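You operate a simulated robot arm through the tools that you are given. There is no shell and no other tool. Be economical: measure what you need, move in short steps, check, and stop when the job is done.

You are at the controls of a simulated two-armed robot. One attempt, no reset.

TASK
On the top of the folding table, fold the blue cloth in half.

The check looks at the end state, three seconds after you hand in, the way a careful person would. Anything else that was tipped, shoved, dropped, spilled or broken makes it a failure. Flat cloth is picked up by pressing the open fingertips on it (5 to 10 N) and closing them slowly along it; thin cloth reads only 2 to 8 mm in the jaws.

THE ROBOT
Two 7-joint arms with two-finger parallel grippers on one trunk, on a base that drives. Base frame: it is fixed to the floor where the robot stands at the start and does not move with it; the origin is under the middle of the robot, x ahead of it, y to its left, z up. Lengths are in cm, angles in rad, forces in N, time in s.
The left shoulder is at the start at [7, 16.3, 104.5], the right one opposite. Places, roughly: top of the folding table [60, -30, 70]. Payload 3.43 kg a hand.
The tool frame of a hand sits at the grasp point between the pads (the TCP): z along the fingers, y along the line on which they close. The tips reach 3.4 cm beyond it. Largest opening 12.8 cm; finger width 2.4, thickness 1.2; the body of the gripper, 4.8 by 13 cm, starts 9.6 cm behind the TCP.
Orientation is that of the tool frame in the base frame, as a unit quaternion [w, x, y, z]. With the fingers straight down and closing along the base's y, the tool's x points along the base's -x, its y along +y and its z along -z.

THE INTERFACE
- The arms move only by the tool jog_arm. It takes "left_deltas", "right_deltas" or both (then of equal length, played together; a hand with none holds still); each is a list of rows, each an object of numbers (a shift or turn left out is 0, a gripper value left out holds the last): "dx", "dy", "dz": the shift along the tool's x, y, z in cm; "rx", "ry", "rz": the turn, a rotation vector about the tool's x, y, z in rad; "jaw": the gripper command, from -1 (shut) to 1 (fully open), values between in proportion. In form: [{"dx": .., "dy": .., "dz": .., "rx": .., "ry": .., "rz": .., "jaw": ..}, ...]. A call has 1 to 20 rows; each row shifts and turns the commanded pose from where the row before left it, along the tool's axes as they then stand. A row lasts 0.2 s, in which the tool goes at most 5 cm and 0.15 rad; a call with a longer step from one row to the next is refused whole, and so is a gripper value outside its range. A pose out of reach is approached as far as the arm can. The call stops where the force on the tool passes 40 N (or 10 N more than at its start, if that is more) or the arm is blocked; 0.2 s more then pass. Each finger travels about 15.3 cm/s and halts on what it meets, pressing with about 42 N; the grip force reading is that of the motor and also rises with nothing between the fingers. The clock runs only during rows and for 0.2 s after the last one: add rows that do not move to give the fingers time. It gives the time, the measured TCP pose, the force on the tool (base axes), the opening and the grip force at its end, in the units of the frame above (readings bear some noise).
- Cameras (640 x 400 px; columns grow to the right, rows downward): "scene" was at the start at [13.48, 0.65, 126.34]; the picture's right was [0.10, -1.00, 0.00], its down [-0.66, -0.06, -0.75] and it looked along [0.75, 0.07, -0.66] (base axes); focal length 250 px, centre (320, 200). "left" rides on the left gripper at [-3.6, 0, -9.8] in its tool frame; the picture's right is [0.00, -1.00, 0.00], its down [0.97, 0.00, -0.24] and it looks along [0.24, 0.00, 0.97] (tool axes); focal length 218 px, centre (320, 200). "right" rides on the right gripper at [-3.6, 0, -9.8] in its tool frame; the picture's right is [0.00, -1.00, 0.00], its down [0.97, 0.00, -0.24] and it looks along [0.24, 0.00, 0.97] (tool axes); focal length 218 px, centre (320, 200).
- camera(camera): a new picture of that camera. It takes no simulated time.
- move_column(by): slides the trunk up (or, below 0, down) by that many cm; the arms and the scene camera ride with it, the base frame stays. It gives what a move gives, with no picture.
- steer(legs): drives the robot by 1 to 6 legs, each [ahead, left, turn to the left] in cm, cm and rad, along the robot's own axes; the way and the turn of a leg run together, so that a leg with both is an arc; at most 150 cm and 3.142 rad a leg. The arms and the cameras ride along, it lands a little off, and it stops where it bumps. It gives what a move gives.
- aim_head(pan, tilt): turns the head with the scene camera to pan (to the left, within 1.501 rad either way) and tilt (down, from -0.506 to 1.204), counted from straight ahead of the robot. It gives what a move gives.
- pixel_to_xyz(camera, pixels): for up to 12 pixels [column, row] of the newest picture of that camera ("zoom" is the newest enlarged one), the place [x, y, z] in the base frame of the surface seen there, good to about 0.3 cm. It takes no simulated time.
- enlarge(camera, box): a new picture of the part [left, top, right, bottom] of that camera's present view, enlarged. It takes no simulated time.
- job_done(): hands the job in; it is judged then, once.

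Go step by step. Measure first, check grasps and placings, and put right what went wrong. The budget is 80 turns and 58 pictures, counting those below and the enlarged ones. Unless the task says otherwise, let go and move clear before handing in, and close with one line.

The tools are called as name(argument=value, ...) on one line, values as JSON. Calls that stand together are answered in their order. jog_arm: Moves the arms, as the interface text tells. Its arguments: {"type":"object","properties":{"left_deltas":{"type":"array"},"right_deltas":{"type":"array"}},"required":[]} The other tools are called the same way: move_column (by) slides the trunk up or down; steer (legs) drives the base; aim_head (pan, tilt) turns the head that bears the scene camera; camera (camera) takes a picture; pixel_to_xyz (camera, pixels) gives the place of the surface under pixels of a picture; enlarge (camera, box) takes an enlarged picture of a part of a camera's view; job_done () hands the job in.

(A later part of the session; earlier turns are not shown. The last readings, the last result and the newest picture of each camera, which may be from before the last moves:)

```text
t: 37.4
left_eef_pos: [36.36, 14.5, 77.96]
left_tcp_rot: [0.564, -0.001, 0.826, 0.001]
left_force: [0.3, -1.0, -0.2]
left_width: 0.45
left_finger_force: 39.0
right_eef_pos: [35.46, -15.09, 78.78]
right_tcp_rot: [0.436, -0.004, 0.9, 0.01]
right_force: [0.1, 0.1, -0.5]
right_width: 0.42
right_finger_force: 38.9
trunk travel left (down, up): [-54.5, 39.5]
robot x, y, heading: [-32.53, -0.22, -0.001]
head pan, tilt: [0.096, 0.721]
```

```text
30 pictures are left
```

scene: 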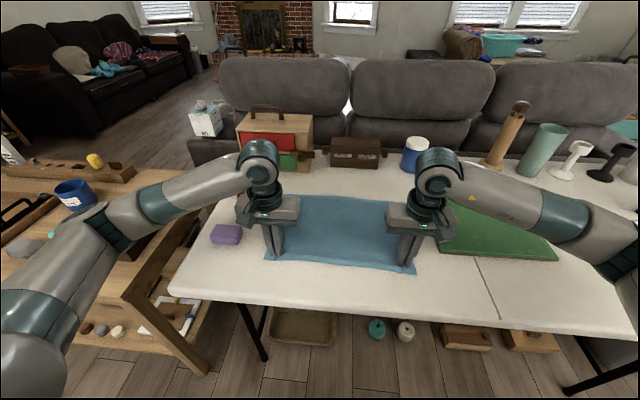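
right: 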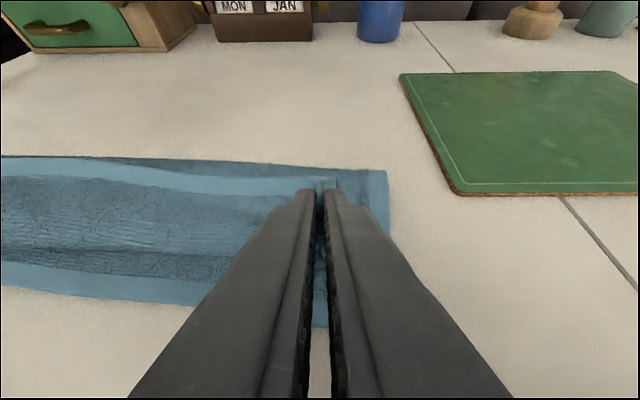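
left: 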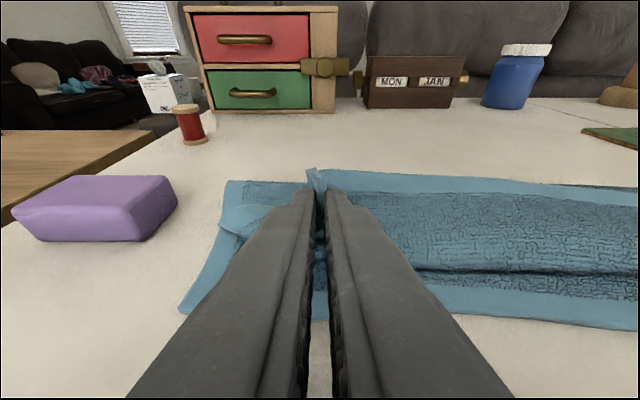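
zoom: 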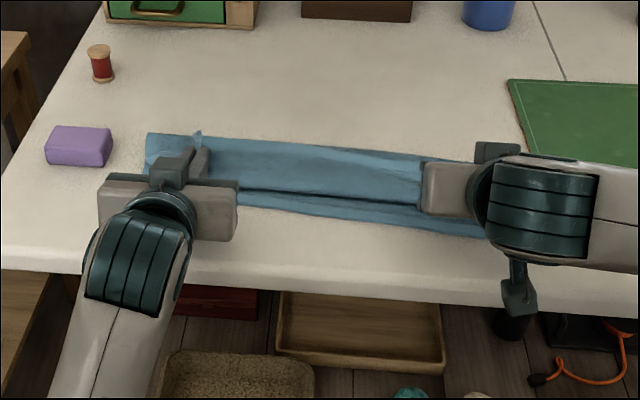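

The bulge is at x 35.6 with the hem curled back to about 41, and the fold loop is still about 2 cm short. I'll nudge the hands forward 2 cm and slightly down, then open the jaws slowly to release.

jog_arm(left_deltas=[{"dx": -0.13, "dz": 1.02}, {"dx": -0.13, "dz": 1.02}, {}, {"jaw": -0.9}, {"jaw": -0.8}, {"jaw": -0.7}, {"jaw": -0.6}, {"jaw": -0.5}, {"jaw": -0.4}, {}], right_deltas=[{"dx": -0.42, "dz": 0.94}, {"dx": -0.42, "dz": 0.94}, {}, {"jaw": -0.9}, {"jaw": -0.8}, {"jaw": -0.7}, {"jaw": -0.6}, {"jaw": -0.5}, {"jaw": -0.4}, {}])

enlarge(camera="scene", box=[220, 140, 460, 290])

camera(camera="left")

```text
t: 39.6
left_eef_pos: [38.36, 14.6, 77.51]
left_tcp_rot: [0.564, 0.0, 0.825, 0.0]
left_force: [0.4, -0.6, 1.3]
left_width: 3.79
left_finger_force: 0.1
right_eef_pos: [37.54, -15.19, 78.43]
right_tcp_rot: [0.437, -0.005, 0.9, 0.01]
right_force: [-0.2, -0.4, 0.9]
right_width: 3.82
right_finger_force: 0.1
trunk travel left (down, up): [-54.5, 39.5]
robot x, y, heading: [-32.82, 0.02, 0.003]
head pan, tilt: [0.096, 0.721]
```

```text
2.67 times, centred on (340, 215) of scene
```

zoom: 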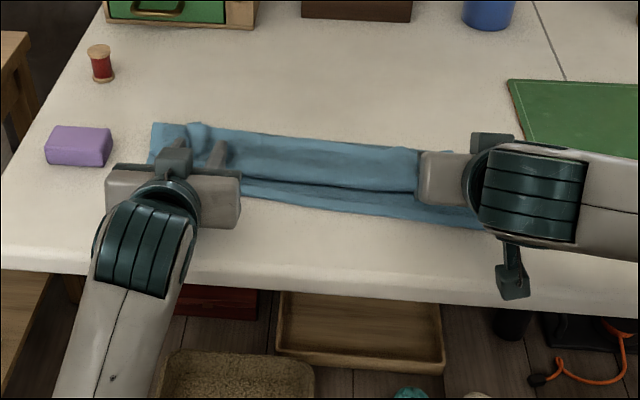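

```text
28 pictures are left
```

left: 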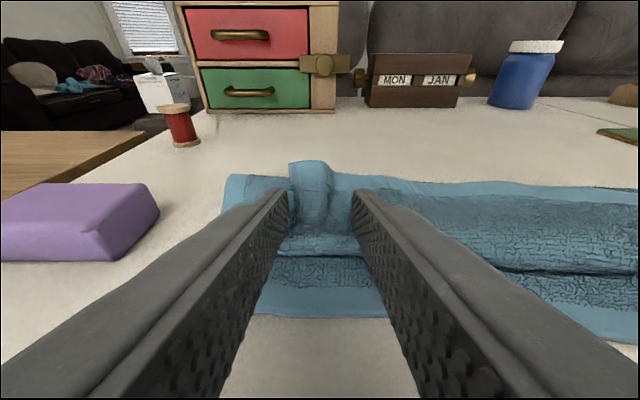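

The jaws are open and the cloth stays in place. I'll withdraw along the fingers, then lift clear and have a look.

jog_arm(left_deltas=[{"dz": -2, "dx": -0.3}, {"dz": -3, "dx": -1}, {"dz": -3, "dx": -3}, {"dx": -4}, {"dx": -4}, {}], right_deltas=[{"dz": -2, "dx": -0.3}, {"dz": -3, "dx": -1}, {"dz": -3, "dx": -3}, {"dx": -4}, {"dx": -4}, {}])

enlarge(camera="scene", box=[220, 140, 460, 290])

camera(camera="left")

```text
t: 41.0
left_eef_pos: [35.35, 14.51, 91.84]
left_tcp_rot: [0.563, -0.001, 0.826, 0.001]
left_force: [0.7, -0.1, 0.0]
left_width: 3.85
left_finger_force: 0.1
right_eef_pos: [38.81, -15.46, 93.12]
right_tcp_rot: [0.436, -0.005, 0.9, 0.011]
right_force: [-0.7, -0.4, -0.4]
right_width: 3.86
right_finger_force: 0.1
trunk travel left (down, up): [-54.5, 39.5]
robot x, y, heading: [-32.69, -0.33, 0.001]
head pan, tilt: [0.096, 0.721]
```

```text
2.67 times, centred on (340, 215) of scene
```

zoom: 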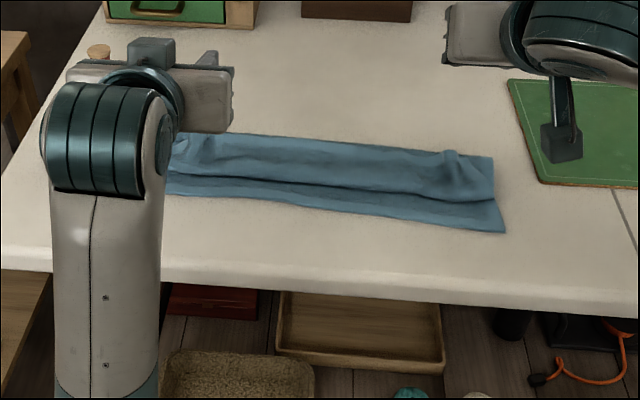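

```text
26 pictures are left
```

left: 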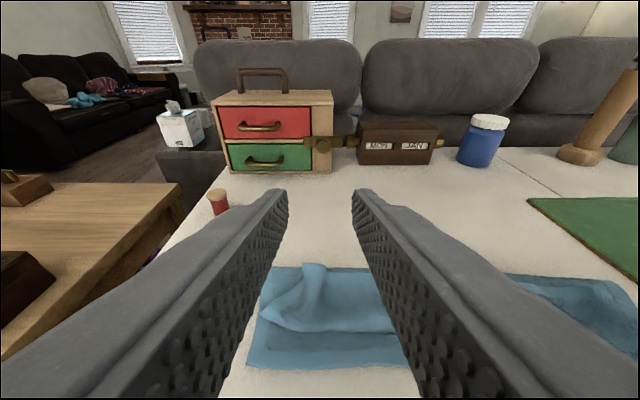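

The hands are clear. The hem is still curled back, with small tufts where it was gripped. I'll measure the profile across the cloth.

pixel_to_xyz(camera="zoom", pixels=[[330, 144], [330, 150], [330, 158], [330, 166], [330, 174], [330, 182], [330, 190], [330, 198], [330, 208], [491, 158], [493, 196], [503, 231]])

enlarge(camera="scene", box=[275, 180, 425, 240])

```text
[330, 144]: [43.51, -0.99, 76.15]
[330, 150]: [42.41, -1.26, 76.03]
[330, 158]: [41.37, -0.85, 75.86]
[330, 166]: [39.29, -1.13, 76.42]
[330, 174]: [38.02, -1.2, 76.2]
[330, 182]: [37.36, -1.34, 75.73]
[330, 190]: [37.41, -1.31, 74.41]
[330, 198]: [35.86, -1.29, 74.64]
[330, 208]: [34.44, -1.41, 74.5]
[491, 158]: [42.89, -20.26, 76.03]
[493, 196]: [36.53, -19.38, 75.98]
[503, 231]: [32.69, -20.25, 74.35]
```

```text
4.27 times, centred on (350, 210) of scene
```

zoom: 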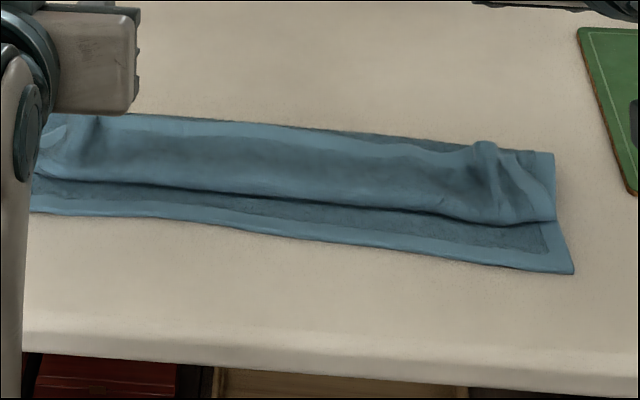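

The curl lies on top, with the bulge at x 37.3 and the hem at about 43. I'll set both hands pointing straight down and out of the way so I can see both ends and regrip the hem.

jog_arm(left_deltas=[{"ry": 0.15}, {"ry": 0.15}, {"ry": 0.15}, {"ry": 0.15}, {"ry": 0.15}, {"ry": 0.15}, {"ry": 0.15}, {"ry": 0.15}, {"dx": -4, "jaw": -0.4}, {"dx": -4}, {"dx": -4}, {"dx": -4}], right_deltas=[{"ry": 0.15}, {"ry": 0.15}, {"ry": 0.15}, {"ry": 0.15}, {"ry": 0.15}, {"ry": 0.15}, {"ry": 0.005}, {}, {"dx": -4, "jaw": -0.4}, {"dx": -4}, {"dx": -4}, {"dx": -4}])

enlarge(camera="scene", box=[260, 160, 420, 260])

```text
t: 43.6
left_eef_pos: [50.61, 15.2, 86.21]
left_tcp_rot: [0.0, 0.0, 1.0, 0.001]
left_force: [-0.3, 0.3, 0.3]
left_width: 3.85
left_finger_force: 0.2
left hand out of reach, approached as far as the arm can: row 4, 5, 6, 7, 10, 11, 12
right_eef_pos: [49.81, -15.36, 92.94]
right_tcp_rot: [-0.001, -0.009, 1.0, 0.008]
right_force: [-0.2, -0.8, 0.0]
right_width: 3.83
right_finger_force: 0.1
right hand out of reach, approached as far as the arm can: row 11, 12
trunk travel left (down, up): [-54.5, 39.5]
robot x, y, heading: [-33.02, 0.0, 0.005]
head pan, tilt: [0.096, 0.721]
```

```text
4.00 times, centred on (340, 210) of scene
```

zoom: 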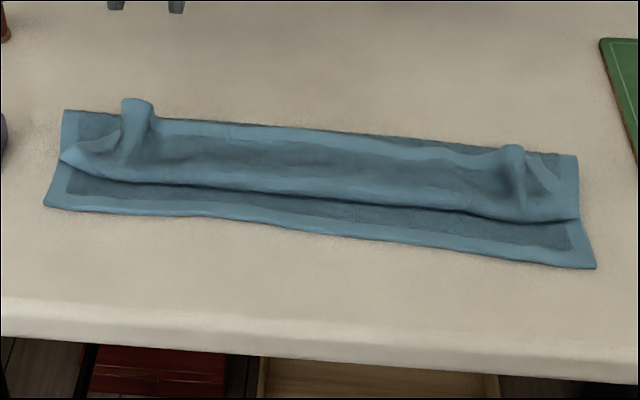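

The view is clear. The tufts at (137,105) and (513,150) still stand up, so I'll measure them and the hem line to regrip there.

pixel_to_xyz(camera="zoom", pixels=[[137, 102], [138, 125], [135, 150], [513, 148], [516, 170], [518, 195], [300, 133], [300, 128], [66, 114], [576, 158], [48, 203], [592, 264]])

```text
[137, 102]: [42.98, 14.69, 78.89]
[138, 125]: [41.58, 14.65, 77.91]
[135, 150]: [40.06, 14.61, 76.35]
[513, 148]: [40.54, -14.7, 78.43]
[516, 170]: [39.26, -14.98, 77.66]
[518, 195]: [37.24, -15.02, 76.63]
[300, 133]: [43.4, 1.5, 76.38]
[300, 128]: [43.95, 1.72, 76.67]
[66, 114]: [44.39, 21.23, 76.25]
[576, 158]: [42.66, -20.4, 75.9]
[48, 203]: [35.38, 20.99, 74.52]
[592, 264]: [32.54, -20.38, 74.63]
```

Both tufts are well placed for gripping. I'll move the open jaws over them, lower to just above the flap and close.

jog_arm(left_deltas=[{"dx": 2.87, "dy": -0.5}, {"dx": 2.87}, {"dx": 2.87}, {}, {"dz": 2.3}, {"dz": 2.3}, {"dz": 2.3}, {}, {"jaw": -0.6}, {"jaw": -0.8}, {"jaw": -1}, {}, {}], right_deltas=[{"dx": 3.37, "dy": 0.45}, {"dx": 3.37}, {"dx": 3.37}, {}, {"dz": 4.6}, {"dz": 4.5}, {"dz": 4.5}, {}, {"jaw": -0.6}, {"jaw": -0.8}, {"jaw": -1}, {}, {}])

enlarge(camera="scene", box=[260, 160, 420, 260])

```text
t: 46.4
left_eef_pos: [44.26, 15.06, 78.86]
left_tcp_rot: [0.0, -0.001, 1.0, 0.0]
left_force: [-0.1, -4.0, 0.1]
left_width: 0.45
left_finger_force: 38.7
left hand out of reach, approached as far as the arm can: row 3
right_eef_pos: [39.5, -14.86, 79.47]
right_tcp_rot: [0.0, -0.009, 1.0, 0.009]
right_force: [0.8, 3.4, -0.6]
right_width: 0.45
right_finger_force: 39.1
trunk travel left (down, up): [-54.5, 39.5]
robot x, y, heading: [-32.61, -0.49, -0.004]
head pan, tilt: [0.096, 0.721]
```

```text
4.00 times, centred on (340, 210) of scene
```

zoom: 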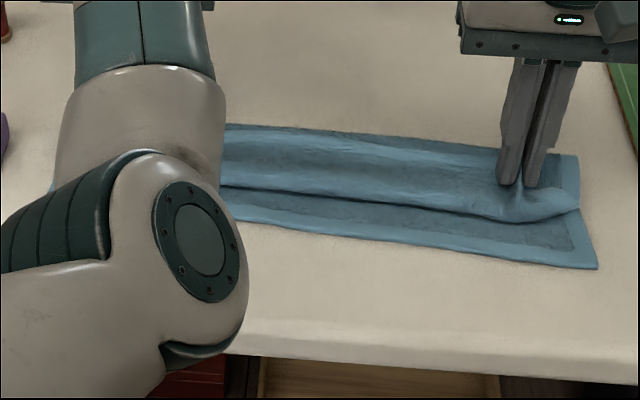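

The right hand gripped its tuft. The left stopped short, at x 44.3, and may be holding the fold loop too, so I'll look.

camera(camera="left")

```text
22 pictures are left
```

left: 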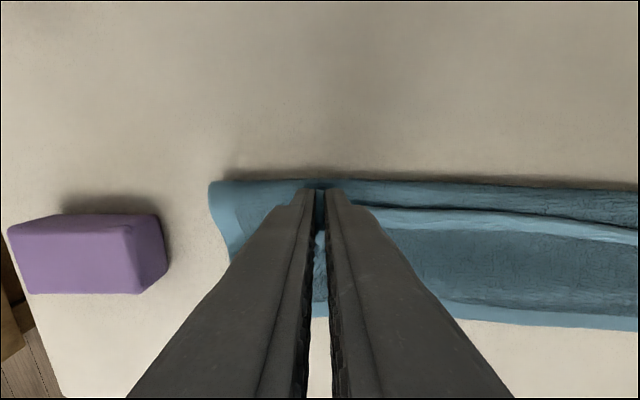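

The left jaw has also caught the fold, so I'll open it, lift, and re-approach about 2 cm nearer with a slight forward tilt that suits that arm.

jog_arm(left_deltas=[{"jaw": -0.8}, {"jaw": -0.6}, {"jaw": -0.4}, {}, {"dz": -2}, {"dz": -3}, {"ry": -0.1}, {"ry": -0.1}, {"ry": -0.1}, {"ry": -0.1}, {"dx": 1}, {"dx": 1}, {"dx": 1}, {}])

camera(camera="left")

```text
t: 49.4
left_eef_pos: [42.39, 17.62, 84.37]
left_tcp_rot: [0.211, -0.015, 0.977, 0.009]
left_force: [-0.1, -0.6, 0.0]
left_width: 3.85
left_finger_force: 0.1
right_eef_pos: [39.79, -14.93, 79.35]
right_tcp_rot: [-0.001, -0.008, 1.0, 0.008]
right_force: [0.0, -0.1, -0.7]
right_width: 0.46
right_finger_force: 39.3
trunk travel left (down, up): [-54.5, 39.5]
robot x, y, heading: [-32.42, -0.32, -0.003]
head pan, tilt: [0.096, 0.721]
```

```text
21 pictures are left
```

left: 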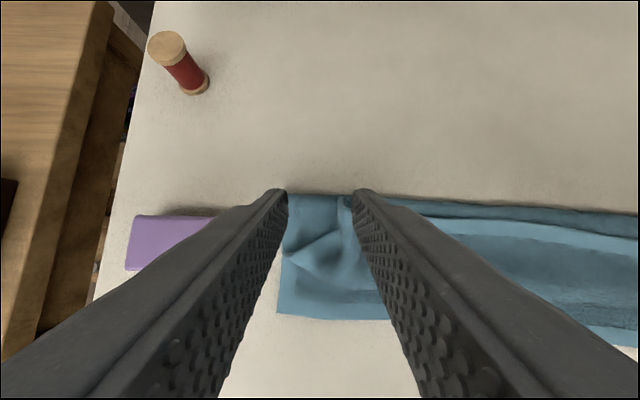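

The left hand reached x 42.4 but drifted to y 17.6. I'll locate the tuft in this view.

pixel_to_xyz(camera="left", pixels=[[343, 202], [343, 220], [335, 240], [320, 198], [430, 222], [430, 206], [320, 318], [300, 200]])

pixel_to_xyz(camera="scene", pixels=[[340, 214], [325, 193]])

```text
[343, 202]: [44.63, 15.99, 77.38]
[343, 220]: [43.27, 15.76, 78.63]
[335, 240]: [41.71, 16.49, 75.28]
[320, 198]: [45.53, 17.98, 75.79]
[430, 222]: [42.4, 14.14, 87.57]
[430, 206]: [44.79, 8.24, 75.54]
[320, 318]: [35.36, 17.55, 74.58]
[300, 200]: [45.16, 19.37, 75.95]
```

```text
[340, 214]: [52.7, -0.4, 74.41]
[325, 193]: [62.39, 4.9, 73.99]
```

The tuft's top is at about (43.3, 15.6, 78.6). I'll shift 2 cm in y and come down so that only its upper part is between the fingers, then close.

jog_arm(left_deltas=[{"dy": -1.0}, {"dy": -1.0}, {"dx": 0.9, "dz": 1.2}, {"dx": 0.95, "dz": 1.2}, {"dx": 0.95, "dz": 1.16}, {}, {"jaw": -0.6}, {"jaw": -0.8}, {"jaw": -1}, {}, {}])

camera(camera="left")

```text
t: 51.8
left_eef_pos: [41.35, 17.19, 79.18]
left_tcp_rot: [0.21, -0.02, 0.977, 0.024]
left_force: [0.0, -1.3, 1.1]
left_width: 0.32
left_finger_force: 37.2
right_eef_pos: [39.62, -14.96, 79.53]
right_tcp_rot: [0.0, -0.008, 1.0, 0.007]
right_force: [0.7, 1.1, 0.8]
right_width: 0.47
right_finger_force: 39.2
trunk travel left (down, up): [-54.5, 39.5]
robot x, y, heading: [-32.69, 0.03, 0.002]
head pan, tilt: [0.096, 0.721]
```

```text
20 pictures are left
```

left: 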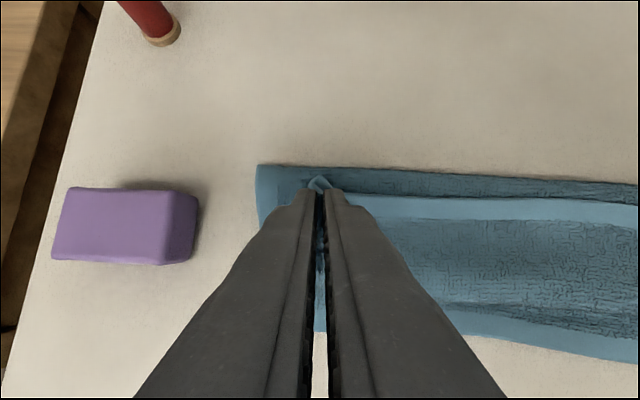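

Both hems are gripped, the left at 3.2 mm on the hem only. I'll lift and pull toward me with growing tilt until the flap is nearly taut, without over-pulling this time.

jog_arm(left_deltas=[{"dx": -0.82, "dz": -1.82}, {"dx": -0.82, "dz": -1.82}, {"dx": 0.98, "dz": -0.6, "ry": -0.08}, {"dx": 0.98, "dz": -0.6, "ry": -0.08}, {"dx": 0.98, "dz": -0.6, "ry": -0.08}, {"dx": 0.98, "dz": -0.6, "ry": -0.08}, {"dx": 0.98, "dz": -0.6, "ry": -0.08}, {"dx": 0.98, "dz": -0.6, "ry": -0.08}, {"dx": 1.42, "dz": -0.02, "ry": -0.065}, {"dx": 1.42, "dz": -0.02, "ry": -0.065}, {"dx": 1.42, "dz": -0.02, "ry": -0.065}, {}], right_deltas=[{"dz": -2}, {"dz": -2}, {"dx": 0.94, "dz": -0.2, "ry": -0.09}, {"dx": 0.94, "dz": -0.2, "ry": -0.09}, {"dx": 0.94, "dz": -0.2, "ry": -0.09}, {"dx": 0.94, "dz": -0.2, "ry": -0.09}, {"dx": 0.94, "dz": -0.2, "ry": -0.09}, {"dx": 0.94, "dz": -0.2, "ry": -0.09}, {"dx": 1.43, "dz": 0.37, "ry": -0.09}, {"dx": 1.43, "dz": 0.37, "ry": -0.09}, {"dx": 1.43, "dz": 0.37, "ry": -0.09}, {}])

enlarge(camera="scene", box=[240, 150, 432, 270])

```text
t: 53.5
left_eef_pos: [36.84, 20.08, 86.1]
left_tcp_rot: [0.43, -0.01, 0.9, 0.065]
left_force: [-0.2, -21.2, -2.2]
left_width: 0.33
left_finger_force: 38.1
right_eef_pos: [34.71, -14.15, 83.64]
right_tcp_rot: [0.233, -0.011, 0.972, 0.015]
right_force: [1.3, 21.6, 1.2]
right_width: 0.53
right_finger_force: 40.3
trunk travel left (down, up): [-54.5, 39.5]
robot x, y, heading: [-32.41, 0.13, 0.001]
head pan, tilt: [0.096, 0.721]
stopped in row 8 (left hand): the arm was blocked; the commanded pose is now the measured one
```

```text
3.33 times, centred on (336, 210) of scene
```

zoom: 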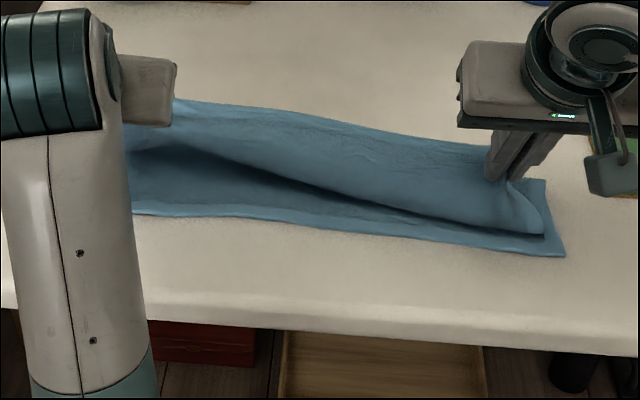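

The left arm's posture forces the hand outward, to y 20, with 21 N of tension. I'll ease it inward first.

jog_arm(left_deltas=[{"dy": -0.8}, {"dy": -0.8}, {"dy": -0.8}, {"dy": -0.8}, {}])

```text
t: 54.7
left_eef_pos: [37.61, 18.76, 86.85]
left_tcp_rot: [0.438, -0.015, 0.895, 0.083]
left_force: [-0.2, -16.0, -2.1]
left_width: 0.3
left_finger_force: 37.3
right_eef_pos: [34.7, -14.71, 83.46]
right_tcp_rot: [0.231, -0.008, 0.973, 0.011]
right_force: [0.6, 15.2, 2.0]
right_width: 0.49
right_finger_force: 39.5
trunk travel left (down, up): [-54.5, 39.5]
robot x, y, heading: [-32.41, 0.03, 0.004]
head pan, tilt: [0.096, 0.721]
```

The left arm is poorly postured here. The cleanest fix is to lay the flap back out flat, with the base moved forward so both arms are comfortable, and regrip with the jaws closing across the hem so no wrist tilt is needed. First I'll level the right hand with the left, then drive forward.

jog_arm(right_deltas=[{"dx": -1.72, "dy": 0.4, "dz": -0.82}, {"dx": -1.72, "dy": 0.4, "dz": -0.82}, {"dx": -1.72, "dy": 0.4, "dz": -0.82}, {}])

steer(legs=[[11, 0, 0]])

```text
t: 55.7
left_eef_pos: [37.42, 18.86, 86.65]
left_tcp_rot: [0.437, -0.014, 0.896, 0.084]
left_force: [0.5, -5.4, 0.2]
left_width: 0.3
left_finger_force: 37.9
right_eef_pos: [38.13, -13.57, 88.1]
right_tcp_rot: [0.232, -0.009, 0.973, 0.012]
right_force: [1.1, 4.8, 0.4]
right_width: 0.49
right_finger_force: 39.0
trunk travel left (down, up): [-54.5, 39.5]
robot x, y, heading: [-32.49, 0.11, 0.001]
head pan, tilt: [0.096, 0.721]
```

```text
t: 56.9
left_eef_pos: [48.56, 18.91, 86.45]
left_tcp_rot: [0.434, -0.014, 0.897, 0.085]
left_force: [0.8, -4.2, -0.1]
left_width: 0.33
left_finger_force: 38.3
right_eef_pos: [49.23, -13.61, 88.0]
right_tcp_rot: [0.23, -0.008, 0.973, 0.011]
right_force: [-0.6, 5.0, -0.3]
right_width: 0.48
right_finger_force: 39.9
trunk travel left (down, up): [-54.5, 39.5]
robot x, y, heading: [-21.65, 0.01, 0.003]
head pan, tilt: [0.096, 0.721]
```

Next I'll carry the hem forward and down while untilting, to lay the cloth back out flat.

jog_arm(left_deltas=[{"dx": -0.1, "dz": 1.06, "ry": 0.1}, {"dx": -0.1, "dz": 1.06, "ry": 0.1}, {"dx": -0.1, "dz": 1.06, "ry": 0.1}, {"dx": -0.46, "dz": 0.96, "ry": 0.1}, {"dx": -0.46, "dz": 0.96, "ry": 0.1}, {"dx": -0.46, "dz": 0.96, "ry": 0.1}, {"dx": -0.72, "dz": 0.79, "ry": 0.1}, {"dx": -0.72, "dz": 0.79, "ry": 0.1}, {"dx": -0.72, "dz": 0.79, "ry": 0.1}, {}], right_deltas=[{"dx": -0.36, "dz": 1.06, "ry": 0.05}, {"dx": -0.36, "dz": 1.06, "ry": 0.05}, {"dx": -0.36, "dz": 1.06, "ry": 0.05}, {"dx": -0.52, "dz": 1.0, "ry": 0.05}, {"dx": -0.52, "dz": 1.0, "ry": 0.05}, {"dx": -0.52, "dz": 1.0, "ry": 0.05}, {"dx": -0.68, "dz": 0.9, "ry": 0.05}, {"dx": -0.68, "dz": 0.9, "ry": 0.05}, {"dx": -0.68, "dz": 0.9, "ry": 0.05}, {}])

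enlarge(camera="scene", box=[220, 150, 460, 300])

```text
t: 59.1
left_eef_pos: [56.03, 20.4, 80.77]
left_tcp_rot: [0.001, -0.049, 0.996, 0.07]
left_force: [0.3, -13.0, -0.4]
left_width: 0.33
left_finger_force: 37.7
right_eef_pos: [55.97, -13.13, 80.74]
right_tcp_rot: [0.009, -0.012, 1.0, 0.01]
right_force: [-1.8, 12.8, 0.0]
right_width: 0.51
right_finger_force: 39.3
trunk travel left (down, up): [-54.5, 39.5]
robot x, y, heading: [-21.88, -0.05, -0.001]
head pan, tilt: [0.096, 0.721]
```

```text
2.67 times, centred on (340, 225) of scene
```

zoom: 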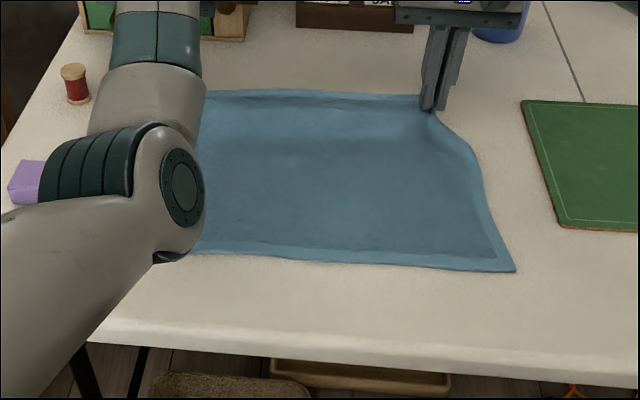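

The cloth is spread out again. I'll lower, release by spreading the jaws, then lift clear.

jog_arm(left_deltas=[{"dy": -0.6, "dz": 1.3}, {"dy": -0.3, "dz": 1.2}, {}, {"jaw": -0.9}, {"jaw": -0.8}, {"jaw": -0.7}, {"jaw": -0.6}, {"jaw": -0.5}, {"jaw": -0.4}, {"dz": -1}, {"dz": -4}, {"dz": -4}, {"dz": -4}, {"dz": -4}], right_deltas=[{"dy": 0.2, "dz": 1.3}, {"dz": 1.2}, {}, {"jaw": -0.9}, {"jaw": -0.8}, {"jaw": -0.7}, {"jaw": -0.6}, {"jaw": -0.5}, {"jaw": -0.4}, {"dz": -1}, {"dz": -4}, {"dz": -4}, {"dz": -4}, {"dz": -4}])

camera(camera="scene")

```text
t: 62.1
left_eef_pos: [56.03, 17.62, 95.12]
left_tcp_rot: [0.002, -0.049, 0.996, 0.07]
left_force: [0.1, -0.4, -1.0]
left_width: 3.84
left_finger_force: 0.0
right_eef_pos: [55.61, -13.35, 95.46]
right_tcp_rot: [0.01, -0.009, 1.0, 0.01]
right_force: [-0.5, 0.9, 0.0]
right_width: 3.81
right_finger_force: 0.1
trunk travel left (down, up): [-54.5, 39.5]
robot x, y, heading: [-21.65, 0.08, -0.003]
head pan, tilt: [0.096, 0.721]
```

```text
17 pictures are left
```

scene: 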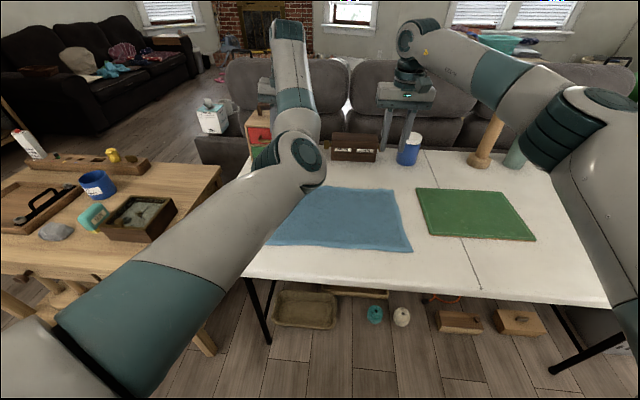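

The cloth is flat again and nothing else has moved. New plan: grip the far hem as before, swing it over with the flap taut, and release it from an angle of about 40° so it falls flat like a page, instead of lowering it with slack. First I'll bring the left hand outward to restore its elbow posture.

jog_arm(left_deltas=[{"dz": -2, "dx": 1}, {"dy": 3, "dx": 1.5, "dz": -1}, {"dy": 3, "dx": 1.5}, {"dy": 3, "dx": 1.5}, {"dy": 3, "dx": 1.5}, {"dy": 3, "dx": 1.5}, {"dy": 3, "dx": 1.5}, {"dx": 1.5, "dy": 1}, {"dx": 1.5}, {}])

camera(camera="scene")

```text
t: 64.3
left_eef_pos: [43.71, 35.33, 100.57]
left_tcp_rot: [0.002, -0.049, 0.996, 0.07]
left_force: [0.0, 1.1, -0.9]
left_width: 3.83
left_finger_force: 0.0
left hand out of reach, approached as far as the arm can: row 1, 2, 3
right_eef_pos: [55.82, -13.38, 95.28]
right_tcp_rot: [0.008, -0.01, 1.0, 0.01]
right_force: [-0.8, -0.1, -0.7]
right_width: 3.88
right_finger_force: 0.1
trunk travel left (down, up): [-54.5, 39.5]
robot x, y, heading: [-21.71, 0.22, 0.007]
head pan, tilt: [0.096, 0.721]
```

```text
16 pictures are left
```

scene: 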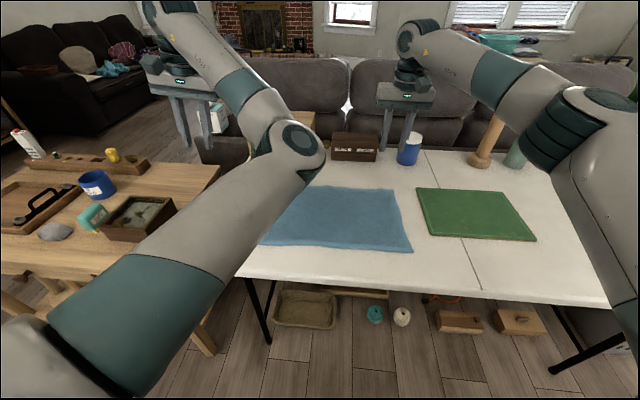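

The left elbow is on the inner side now. In free air I'll test whether tilting the hand out here restores a posture that can reach the release pose.

jog_arm(left_deltas=[{"ry": -0.15}, {"ry": -0.15}, {"ry": -0.15}, {"ry": -0.15}, {"ry": -0.15}, {"ry": -0.15}, {"ry": -0.15}, {"ry": -0.15}, {}])

camera(camera="scene")

```text
t: 66.3
left_eef_pos: [44.02, 36.04, 101.07]
left_tcp_rot: [0.567, -0.003, 0.819, 0.089]
left_force: [-0.3, 0.5, -0.4]
left_width: 3.84
left_finger_force: 0.0
left hand out of reach, approached as far as the arm can: row 1
right_eef_pos: [55.77, -13.43, 95.31]
right_tcp_rot: [0.008, -0.011, 1.0, 0.01]
right_force: [-0.3, -0.6, -0.9]
right_width: 3.84
right_finger_force: 0.1
trunk travel left (down, up): [-54.5, 39.5]
robot x, y, heading: [-21.93, 0.24, -0.003]
head pan, tilt: [0.096, 0.721]
```

```text
15 pictures are left
```

scene: 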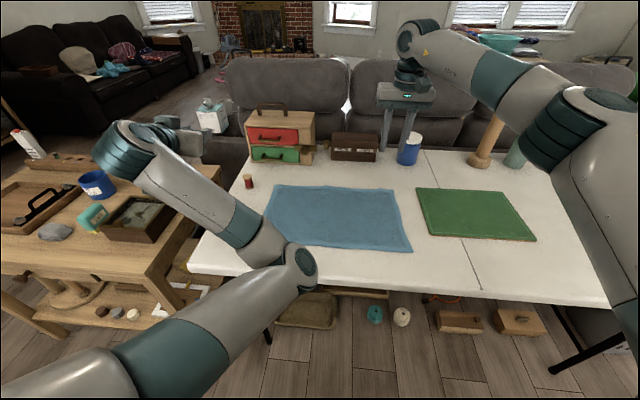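

At this outer position the tilted pose is reachable. I'll move inward to the intended release location, staying well above the cloth, to test it.

jog_arm(left_deltas=[{"dy": -3}, {"dy": -3}, {"dy": -3}, {"dy": -3}, {"dy": -3}, {"dy": -3}, {"dy": -1.5}, {}])

camera(camera="scene")

```text
t: 68.1
left_eef_pos: [46.72, 21.65, 99.48]
left_tcp_rot: [0.573, -0.009, 0.807, 0.143]
left_force: [0.4, 1.3, 0.4]
left_width: 3.82
left_finger_force: 0.1
right_eef_pos: [55.77, -13.38, 95.34]
right_tcp_rot: [0.009, -0.01, 1.0, 0.01]
right_force: [-0.5, -0.6, 1.4]
right_width: 3.85
right_finger_force: 0.1
trunk travel left (down, up): [-54.5, 39.5]
robot x, y, heading: [-21.66, -0.21, 0.0]
head pan, tilt: [0.096, 0.721]
```

```text
14 pictures are left
```

scene: 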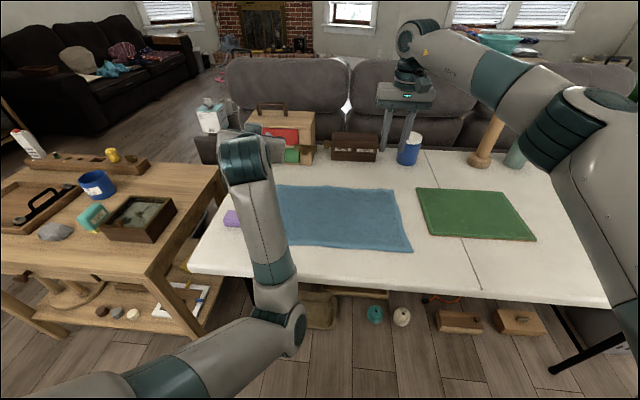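

The left arm stops about 21.6 cm to the left of the robot's axis. Shifting the base 6 cm to the right gives that arm the offset it needs, and the right arm has room inward.

steer(legs=[[0, -6.5, 0]])

jog_arm(left_deltas=[{"ry": 0.15}, {"ry": 0.15}, {"ry": 0.15}, {"ry": 0.15}, {"ry": 0.15}, {"ry": 0.15}, {"ry": 0.15}, {"ry": 0.15}, {}], right_deltas=[{"dy": 1}, {"dy": 1}, {"dy": 1}, {"dy": 1}, {}, {}, {}, {}, {}])

```text
t: 69.1
left_eef_pos: [46.48, 14.95, 98.87]
left_tcp_rot: [0.57, -0.005, 0.809, 0.144]
left_force: [-0.3, -0.5, 0.6]
left_width: 3.83
left_finger_force: 0.0
right_eef_pos: [55.89, -20.01, 95.37]
right_tcp_rot: [0.008, -0.011, 1.0, 0.012]
right_force: [0.9, -0.2, 0.0]
right_width: 3.84
right_finger_force: 0.0
trunk travel left (down, up): [-54.5, 39.5]
robot x, y, heading: [-21.44, -6.38, 0.0]
head pan, tilt: [0.096, 0.721]
```

```text
t: 71.1
left_eef_pos: [53.08, 18.79, 96.27]
left_tcp_rot: [0.013, -0.085, 0.99, 0.116]
left_force: [-0.6, 0.8, -0.2]
left_width: 3.86
left_finger_force: 0.0
left hand out of reach, approached as far as the arm can: row 4, 5, 6, 7
right_eef_pos: [55.69, -15.84, 95.31]
right_tcp_rot: [0.009, -0.011, 1.0, 0.01]
right_force: [1.0, -0.4, -0.3]
right_width: 3.86
right_finger_force: 0.0
trunk travel left (down, up): [-54.5, 39.5]
robot x, y, heading: [-21.48, -6.62, 0.004]
head pan, tilt: [0.096, 0.721]
```

The left hand is level apart from a residual roll of about 0.23 and yaw of about 0.17, so I'll correct those. I'll also measure the cloth.

jog_arm(left_deltas=[{"rx": 0.115, "rz": 0.085}, {"rx": 0.115, "rz": 0.085}, {"dx": -1.5, "dz": 1}, {"dx": -1.5, "dz": 1}, {"dx": -1.5}, {}])

enlarge(camera="scene", box=[190, 150, 430, 300])

```text
t: 72.5
left_eef_pos: [57.48, 18.62, 94.3]
left_tcp_rot: [0.014, 0.001, 1.0, 0.003]
left_force: [-0.2, 0.1, -0.3]
left_width: 3.85
left_finger_force: 0.0
right_eef_pos: [55.62, -15.82, 95.36]
right_tcp_rot: [0.008, -0.011, 1.0, 0.01]
right_force: [0.0, 0.1, 0.3]
right_width: 3.83
right_finger_force: 0.1
trunk travel left (down, up): [-54.5, 39.5]
robot x, y, heading: [-21.43, -6.42, 0.002]
head pan, tilt: [0.096, 0.721]
```

```text
2.67 times, centred on (310, 225) of scene
```

zoom: 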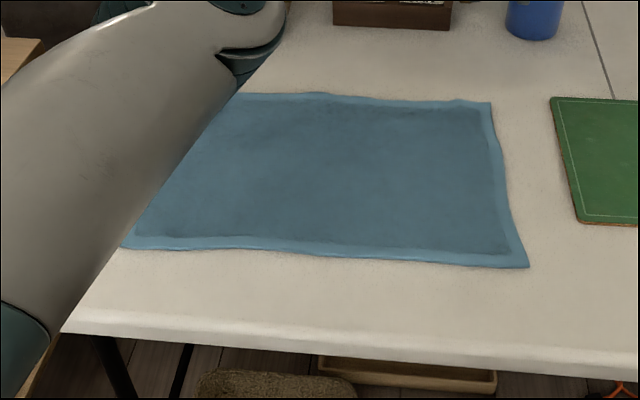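

The left forearm now comes from the outer side, so its posture is restored. I'll measure the cloth.

pixel_to_xyz(camera="zoom", pixels=[[250, 95], [330, 96], [440, 102], [489, 104], [526, 264], [440, 259], [330, 254], [200, 247], [126, 245], [500, 165], [290, 95]])

camera(camera="left")

```text
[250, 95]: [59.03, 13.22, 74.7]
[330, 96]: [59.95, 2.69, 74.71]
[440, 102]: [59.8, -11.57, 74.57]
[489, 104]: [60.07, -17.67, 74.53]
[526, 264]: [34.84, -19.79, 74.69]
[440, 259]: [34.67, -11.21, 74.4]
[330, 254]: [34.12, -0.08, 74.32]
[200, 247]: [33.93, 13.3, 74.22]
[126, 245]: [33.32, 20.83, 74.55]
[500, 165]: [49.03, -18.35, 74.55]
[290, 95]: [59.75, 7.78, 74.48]
```

```text
12 pictures are left
```

left: 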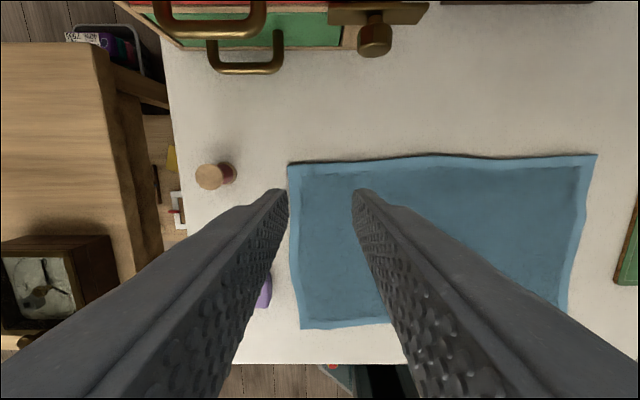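

Cloth: far edge at x 59.1 (left) to 60 (right), near edge 33.5 to 34.8, so the fold line should be at about 46.3 to 47.4. I'll move down to the grip points.

jog_arm(left_deltas=[{"dx": 0.1, "dy": -1.0, "dz": 3, "jaw": -0.22}, {"dy": -1.1, "dz": 3}, {"dz": 3}, {"dz": 3}, {"dz": 3}, {"dz": 1.0}, {"dz": 0.3}, {}], right_deltas=[{"dx": -1.3, "dy": 1.3, "dz": 3.2, "jaw": -0.22}, {"dx": -1.3, "dy": 1.2, "dz": 3.2}, {"dz": 3.2}, {"dz": 3.2}, {"dz": 3.2}, {"dz": 1.0}, {"dz": 0.35}, {}])

```text
t: 74.3
left_eef_pos: [57.89, 16.71, 77.9]
left_tcp_rot: [0.013, 0.0, 1.0, 0.002]
left_force: [-1.0, -0.2, 0.4]
left_width: 4.96
left_finger_force: 0.1
right_eef_pos: [58.51, -13.06, 78.04]
right_tcp_rot: [0.009, -0.011, 1.0, 0.009]
right_force: [0.0, 0.0, 0.5]
right_width: 4.99
right_finger_force: 0.1
trunk travel left (down, up): [-54.5, 39.5]
robot x, y, heading: [-21.79, -6.06, -0.0]
head pan, tilt: [0.096, 0.721]
```

Just above contact now. I'll creep down to press.

jog_arm(left_deltas=[{"dx": 0.4}, {"dz": 0.15}, {"dz": 0.1}, {}], right_deltas=[{"dx": 0.1}, {"dz": 0.2}, {"dz": 0.15}, {}])

```text
t: 75.3
left_eef_pos: [57.56, 16.74, 77.91]
left_tcp_rot: [0.014, 0.002, 1.0, 0.002]
left_force: [0.9, -1.1, 3.2]
left_width: 5.02
left_finger_force: 0.2
right_eef_pos: [58.47, -13.02, 77.83]
right_tcp_rot: [0.01, -0.011, 1.0, 0.01]
right_force: [1.7, 0.7, 3.6]
right_width: 4.97
right_finger_force: 0.0
trunk travel left (down, up): [-54.5, 39.5]
robot x, y, heading: [-21.23, -6.55, 0.001]
head pan, tilt: [0.096, 0.721]
```

Both are pressing at about 3.5 N. I'll add a little pressure and close slowly while easing inward.

jog_arm(left_deltas=[{"dz": 0.1}, {"jaw": -0.28}, {"jaw": -0.34}, {"jaw": -0.4}, {"jaw": -0.46}, {"jaw": -0.52}, {"jaw": -0.58}, {"jaw": -0.64}, {"jaw": -0.7, "dy": -0.1}, {"jaw": -0.76, "dy": -0.1}, {"jaw": -0.82, "dy": -0.1}, {"jaw": -0.88, "dy": -0.1}, {"jaw": -0.94}, {"jaw": -1}, {}, {}], right_deltas=[{"dz": 0.1}, {"jaw": -0.28}, {"jaw": -0.34}, {"jaw": -0.4}, {"jaw": -0.46}, {"jaw": -0.52}, {"jaw": -0.58}, {"jaw": -0.64}, {"jaw": -0.7, "dy": 0.1}, {"jaw": -0.76, "dy": 0.1}, {"jaw": -0.82, "dy": 0.1}, {"jaw": -0.88, "dy": 0.1}, {"jaw": -0.94}, {"jaw": -1}, {}, {}])

```text
t: 78.7
left_eef_pos: [57.4, 16.58, 77.85]
left_tcp_rot: [0.014, 0.001, 1.0, 0.002]
left_force: [-1.0, -0.7, 5.1]
left_width: 0.44
left_finger_force: 38.5
right_eef_pos: [58.37, -12.54, 77.82]
right_tcp_rot: [0.01, -0.01, 1.0, 0.01]
right_force: [-0.8, 0.2, 5.3]
right_width: 0.41
right_finger_force: 38.1
trunk travel left (down, up): [-54.5, 39.5]
robot x, y, heading: [-21.5, -6.56, 0.0]
head pan, tilt: [0.096, 0.721]
```

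Both are gripped, at 4.4 and 4.1 mm with little tension. I'll take the same first half-arc to vertical as before.

jog_arm(left_deltas=[{"dx": 0.43, "dz": -2.0, "ry": -0.07}, {"dx": 0.72, "dz": -1.97, "ry": -0.07}, {"dx": 0.98, "dz": -1.91, "ry": -0.07}, {"dx": 1.22, "dz": -1.79, "ry": -0.07}, {"dx": 1.48, "dz": -1.67, "ry": -0.07}, {"dx": 1.69, "dz": -1.55, "ry": -0.07}, {"dx": 1.87, "dz": -1.36, "ry": -0.07}, {"dx": 2.02, "dz": -1.18, "ry": -0.07}, {}], right_deltas=[{"dx": 0.43, "dz": -2.0, "ry": -0.07}, {"dx": 0.72, "dz": -1.97, "ry": -0.07}, {"dx": 0.98, "dz": -1.91, "ry": -0.07}, {"dx": 1.22, "dz": -1.79, "ry": -0.07}, {"dx": 1.48, "dz": -1.67, "ry": -0.07}, {"dx": 1.69, "dz": -1.55, "ry": -0.07}, {"dx": 1.87, "dz": -1.36, "ry": -0.07}, {"dx": 2.02, "dz": -1.18, "ry": -0.07}, {}])

```text
t: 80.4
left_eef_pos: [47.76, 20.21, 88.83]
left_tcp_rot: [0.273, -0.004, 0.962, 0.009]
left_force: [-0.3, -33.0, -1.2]
left_width: 0.47
left_finger_force: 39.2
left hand out of reach, approached as far as the arm can: row 6, 7, 8
right_eef_pos: [47.31, -11.5, 87.53]
right_tcp_rot: [0.254, -0.019, 0.967, 0.026]
right_force: [-0.9, 33.2, 1.3]
right_width: 0.42
right_finger_force: 38.5
trunk travel left (down, up): [-54.5, 39.5]
robot x, y, heading: [-21.64, -6.35, 0.006]
head pan, tilt: [0.096, 0.721]
stopped in row 8 (right hand): the force on the tool passed its limit (the readings are from after the stop); the commanded pose is now the measured one
```

The left arm can't retract further at this tilt and pushed outward, giving 33 N of tension. I'll extend both hands forward again and bring the left back in to y 16.5. From there the base will do the carrying instead of the arms.

jog_arm(left_deltas=[{"dx": -0.85, "dy": -0.9, "dz": 0.6}, {"dx": -0.85, "dy": -0.9, "dz": 0.6}, {"dx": -0.85, "dy": -0.9, "dz": 0.6}, {"dx": -0.85, "dy": -0.9, "dz": 0.6}, {"dx": -0.85, "dz": 0.5}, {}], right_deltas=[{"dx": -0.87, "dy": -0.2, "dz": 0.5}, {"dx": -0.87, "dy": -0.2, "dz": 0.5}, {"dx": -0.87, "dy": -0.2, "dz": 0.5}, {"dx": -0.87, "dz": 0.5}, {"dx": -0.87, "dz": 0.5}, {}])

```text
t: 81.8
left_eef_pos: [52.83, 16.53, 88.25]
left_tcp_rot: [0.272, -0.006, 0.962, 0.01]
left_force: [0.3, -0.9, -0.5]
left_width: 0.46
left_finger_force: 38.6
right_eef_pos: [52.64, -12.66, 87.3]
right_tcp_rot: [0.254, -0.015, 0.967, 0.02]
right_force: [0.4, 0.0, 0.1]
right_width: 0.37
right_finger_force: 38.4
trunk travel left (down, up): [-54.5, 39.5]
robot x, y, heading: [-21.62, -6.46, 0.001]
head pan, tilt: [0.096, 0.721]
```

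The tension is gone. I'll add tilt here at this comfortable reach. After that, only the base and trunk will move the hem, so the arm postures stay fixed.

jog_arm(left_deltas=[{"ry": -0.08, "dx": 0.1}, {"ry": -0.08, "dx": 0.1}, {"ry": -0.08, "dx": 0.1}, {"ry": -0.08, "dx": 0.1}, {"ry": -0.08, "dx": 0.1}, {"ry": -0.08, "dx": 0.1}, {"ry": -0.06}, {}], right_deltas=[{"ry": -0.08}, {"ry": -0.08}, {"ry": -0.08}, {"ry": -0.08}, {"ry": -0.08}, {"ry": -0.08}, {"ry": -0.06}, {}])

```text
t: 83.6
left_eef_pos: [52.94, 18.21, 89.89]
left_tcp_rot: [0.532, -0.006, 0.847, 0.025]
left_force: [-0.2, -19.1, -1.2]
left_width: 0.48
left_finger_force: 38.7
right_eef_pos: [52.37, -12.44, 87.17]
right_tcp_rot: [0.503, -0.01, 0.864, 0.025]
right_force: [0.0, 19.4, 1.0]
right_width: 0.39
right_finger_force: 38.7
trunk travel left (down, up): [-54.5, 39.5]
robot x, y, heading: [-21.77, -6.33, -0.002]
head pan, tilt: [0.096, 0.721]
```

jog_arm(left_deltas=[{"dx": 0.16, "dy": -0.6, "dz": 0.82}, {"dx": 0.16, "dy": -0.6, "dz": 0.82}, {"dx": 0.16, "dy": -0.5, "dz": 0.82}, {}], right_deltas=[{"dx": -0.49, "dy": 0.1, "dz": 0.68}, {"dx": -0.49, "dy": 0.1, "dz": 0.68}, {"dx": -0.49, "dy": 0.1, "dz": 0.68}, {}])

```text
t: 84.6
left_eef_pos: [54.8, 16.59, 87.77]
left_tcp_rot: [0.528, -0.006, 0.849, 0.024]
left_force: [0.1, 0.0, 0.3]
left_width: 0.42
left_finger_force: 38.6
right_eef_pos: [55.0, -12.29, 87.48]
right_tcp_rot: [0.503, -0.008, 0.864, 0.023]
right_force: [-1.0, 1.2, 0.4]
right_width: 0.35
right_finger_force: 38.0
trunk travel left (down, up): [-54.5, 39.5]
robot x, y, heading: [-21.22, -6.3, -0.001]
head pan, tilt: [0.096, 0.721]
```

Aligned and tension-free. I'll drive back 10 cm to bring the flap near vertical, then check the near edge.

steer(legs=[[-10, 0, 0]])

enlarge(camera="scene", box=[190, 150, 430, 300])

```text
t: 85.7
left_eef_pos: [44.79, 16.31, 87.49]
left_tcp_rot: [0.526, -0.003, 0.85, 0.024]
left_force: [-0.7, -0.6, 0.5]
left_width: 0.43
left_finger_force: 39.0
right_eef_pos: [44.9, -12.36, 87.51]
right_tcp_rot: [0.504, -0.007, 0.864, 0.022]
right_force: [-0.9, -0.4, 0.0]
right_width: 0.37
right_finger_force: 38.2
trunk travel left (down, up): [-54.5, 39.5]
robot x, y, heading: [-31.46, -6.54, -0.002]
head pan, tilt: [0.096, 0.721]
```

```text
2.67 times, centred on (310, 225) of scene
```

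zoom: 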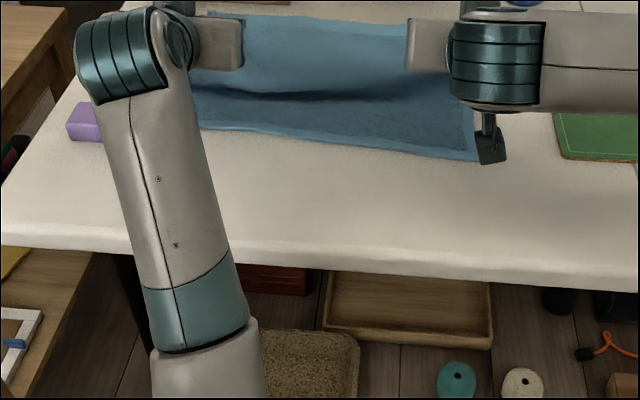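

pixel_to_xyz(camera="zoom", pixels=[[215, 129], [330, 142], [440, 155], [478, 159], [330, 115], [330, 100], [330, 93], [330, 70], [330, 40], [430, 95], [250, 95], [330, 17]])

```text
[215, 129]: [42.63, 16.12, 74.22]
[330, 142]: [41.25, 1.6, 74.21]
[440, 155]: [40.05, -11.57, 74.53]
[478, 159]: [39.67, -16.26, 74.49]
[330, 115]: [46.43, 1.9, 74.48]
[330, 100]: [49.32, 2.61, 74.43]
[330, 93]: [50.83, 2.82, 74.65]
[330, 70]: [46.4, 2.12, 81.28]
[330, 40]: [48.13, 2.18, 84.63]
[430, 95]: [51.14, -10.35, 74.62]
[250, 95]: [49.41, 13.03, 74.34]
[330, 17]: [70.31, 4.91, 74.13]
```

The cloth slid forward: the near edge now runs from 42.6 (left) to 39.7 (right), so the fold line should be at about 55 left and 52.8 right. I'll stagger the hands to match that slight angle. Then I'll go forward until the flap is vertical over the fold line, and lower a bit.

jog_arm(left_deltas=[{"dx": -0.27, "dz": 0.54}, {"dx": -0.26, "dz": 0.53}, {}], right_deltas=[{"dx": 0.3, "dz": -0.52}, {"dx": 0.29, "dz": -0.52}, {}])

steer(legs=[[6, 0, 0]])

move_column(by=-1.2)

enlarge(camera="scene", box=[190, 150, 430, 300])

```text
t: 86.5
left_eef_pos: [46.0, 16.23, 87.36]
left_tcp_rot: [0.525, -0.002, 0.851, 0.023]
left_force: [0.8, -1.2, 0.1]
left_width: 0.43
left_finger_force: 38.6
right_eef_pos: [43.79, -12.44, 87.53]
right_tcp_rot: [0.503, -0.007, 0.864, 0.022]
right_force: [-0.3, -0.3, 0.2]
right_width: 0.37
right_finger_force: 37.7
trunk travel left (down, up): [-54.5, 39.5]
robot x, y, heading: [-31.48, -6.87, -0.006]
head pan, tilt: [0.096, 0.721]
```

```text
t: 87.5
left_eef_pos: [52.26, 16.37, 87.24]
left_tcp_rot: [0.524, -0.003, 0.851, 0.023]
left_force: [0.4, -0.2, -0.4]
left_width: 0.41
left_finger_force: 38.5
right_eef_pos: [49.9, -12.38, 87.36]
right_tcp_rot: [0.502, -0.008, 0.865, 0.024]
right_force: [0.6, 0.3, 0.1]
right_width: 0.35
right_finger_force: 37.8
trunk travel left (down, up): [-54.5, 39.5]
robot x, y, heading: [-25.9, -6.18, -0.009]
head pan, tilt: [0.096, 0.721]
```

```text
t: 88.1
left_eef_pos: [52.01, 16.3, 86.14]
left_tcp_rot: [0.526, -0.003, 0.85, 0.024]
left_force: [-0.8, 0.7, 0.0]
left_width: 0.46
left_finger_force: 38.8
right_eef_pos: [49.72, -12.41, 86.28]
right_tcp_rot: [0.503, -0.008, 0.864, 0.023]
right_force: [-1.3, 0.1, 0.3]
right_width: 0.38
right_finger_force: 38.3
trunk travel left (down, up): [-53.3, 40.7]
robot x, y, heading: [-25.77, -5.95, -0.006]
head pan, tilt: [0.096, 0.721]
```

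```text
2.67 times, centred on (310, 225) of scene
```

zoom: 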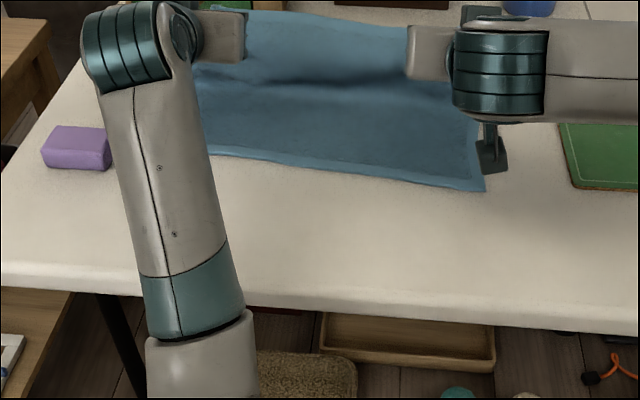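

pixel_to_xyz(camera="zoom", pixels=[[220, 153], [330, 169], [440, 183], [330, 110], [330, 90], [330, 80], [330, 70], [330, 50], [330, 22], [430, 85]])

```text
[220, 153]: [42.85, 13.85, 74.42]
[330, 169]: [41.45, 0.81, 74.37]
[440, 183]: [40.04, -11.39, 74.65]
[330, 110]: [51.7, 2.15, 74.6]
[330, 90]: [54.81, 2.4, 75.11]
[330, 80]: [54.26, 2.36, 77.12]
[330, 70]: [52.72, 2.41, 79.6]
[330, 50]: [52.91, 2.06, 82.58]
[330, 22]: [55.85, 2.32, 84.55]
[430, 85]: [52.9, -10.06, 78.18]
```

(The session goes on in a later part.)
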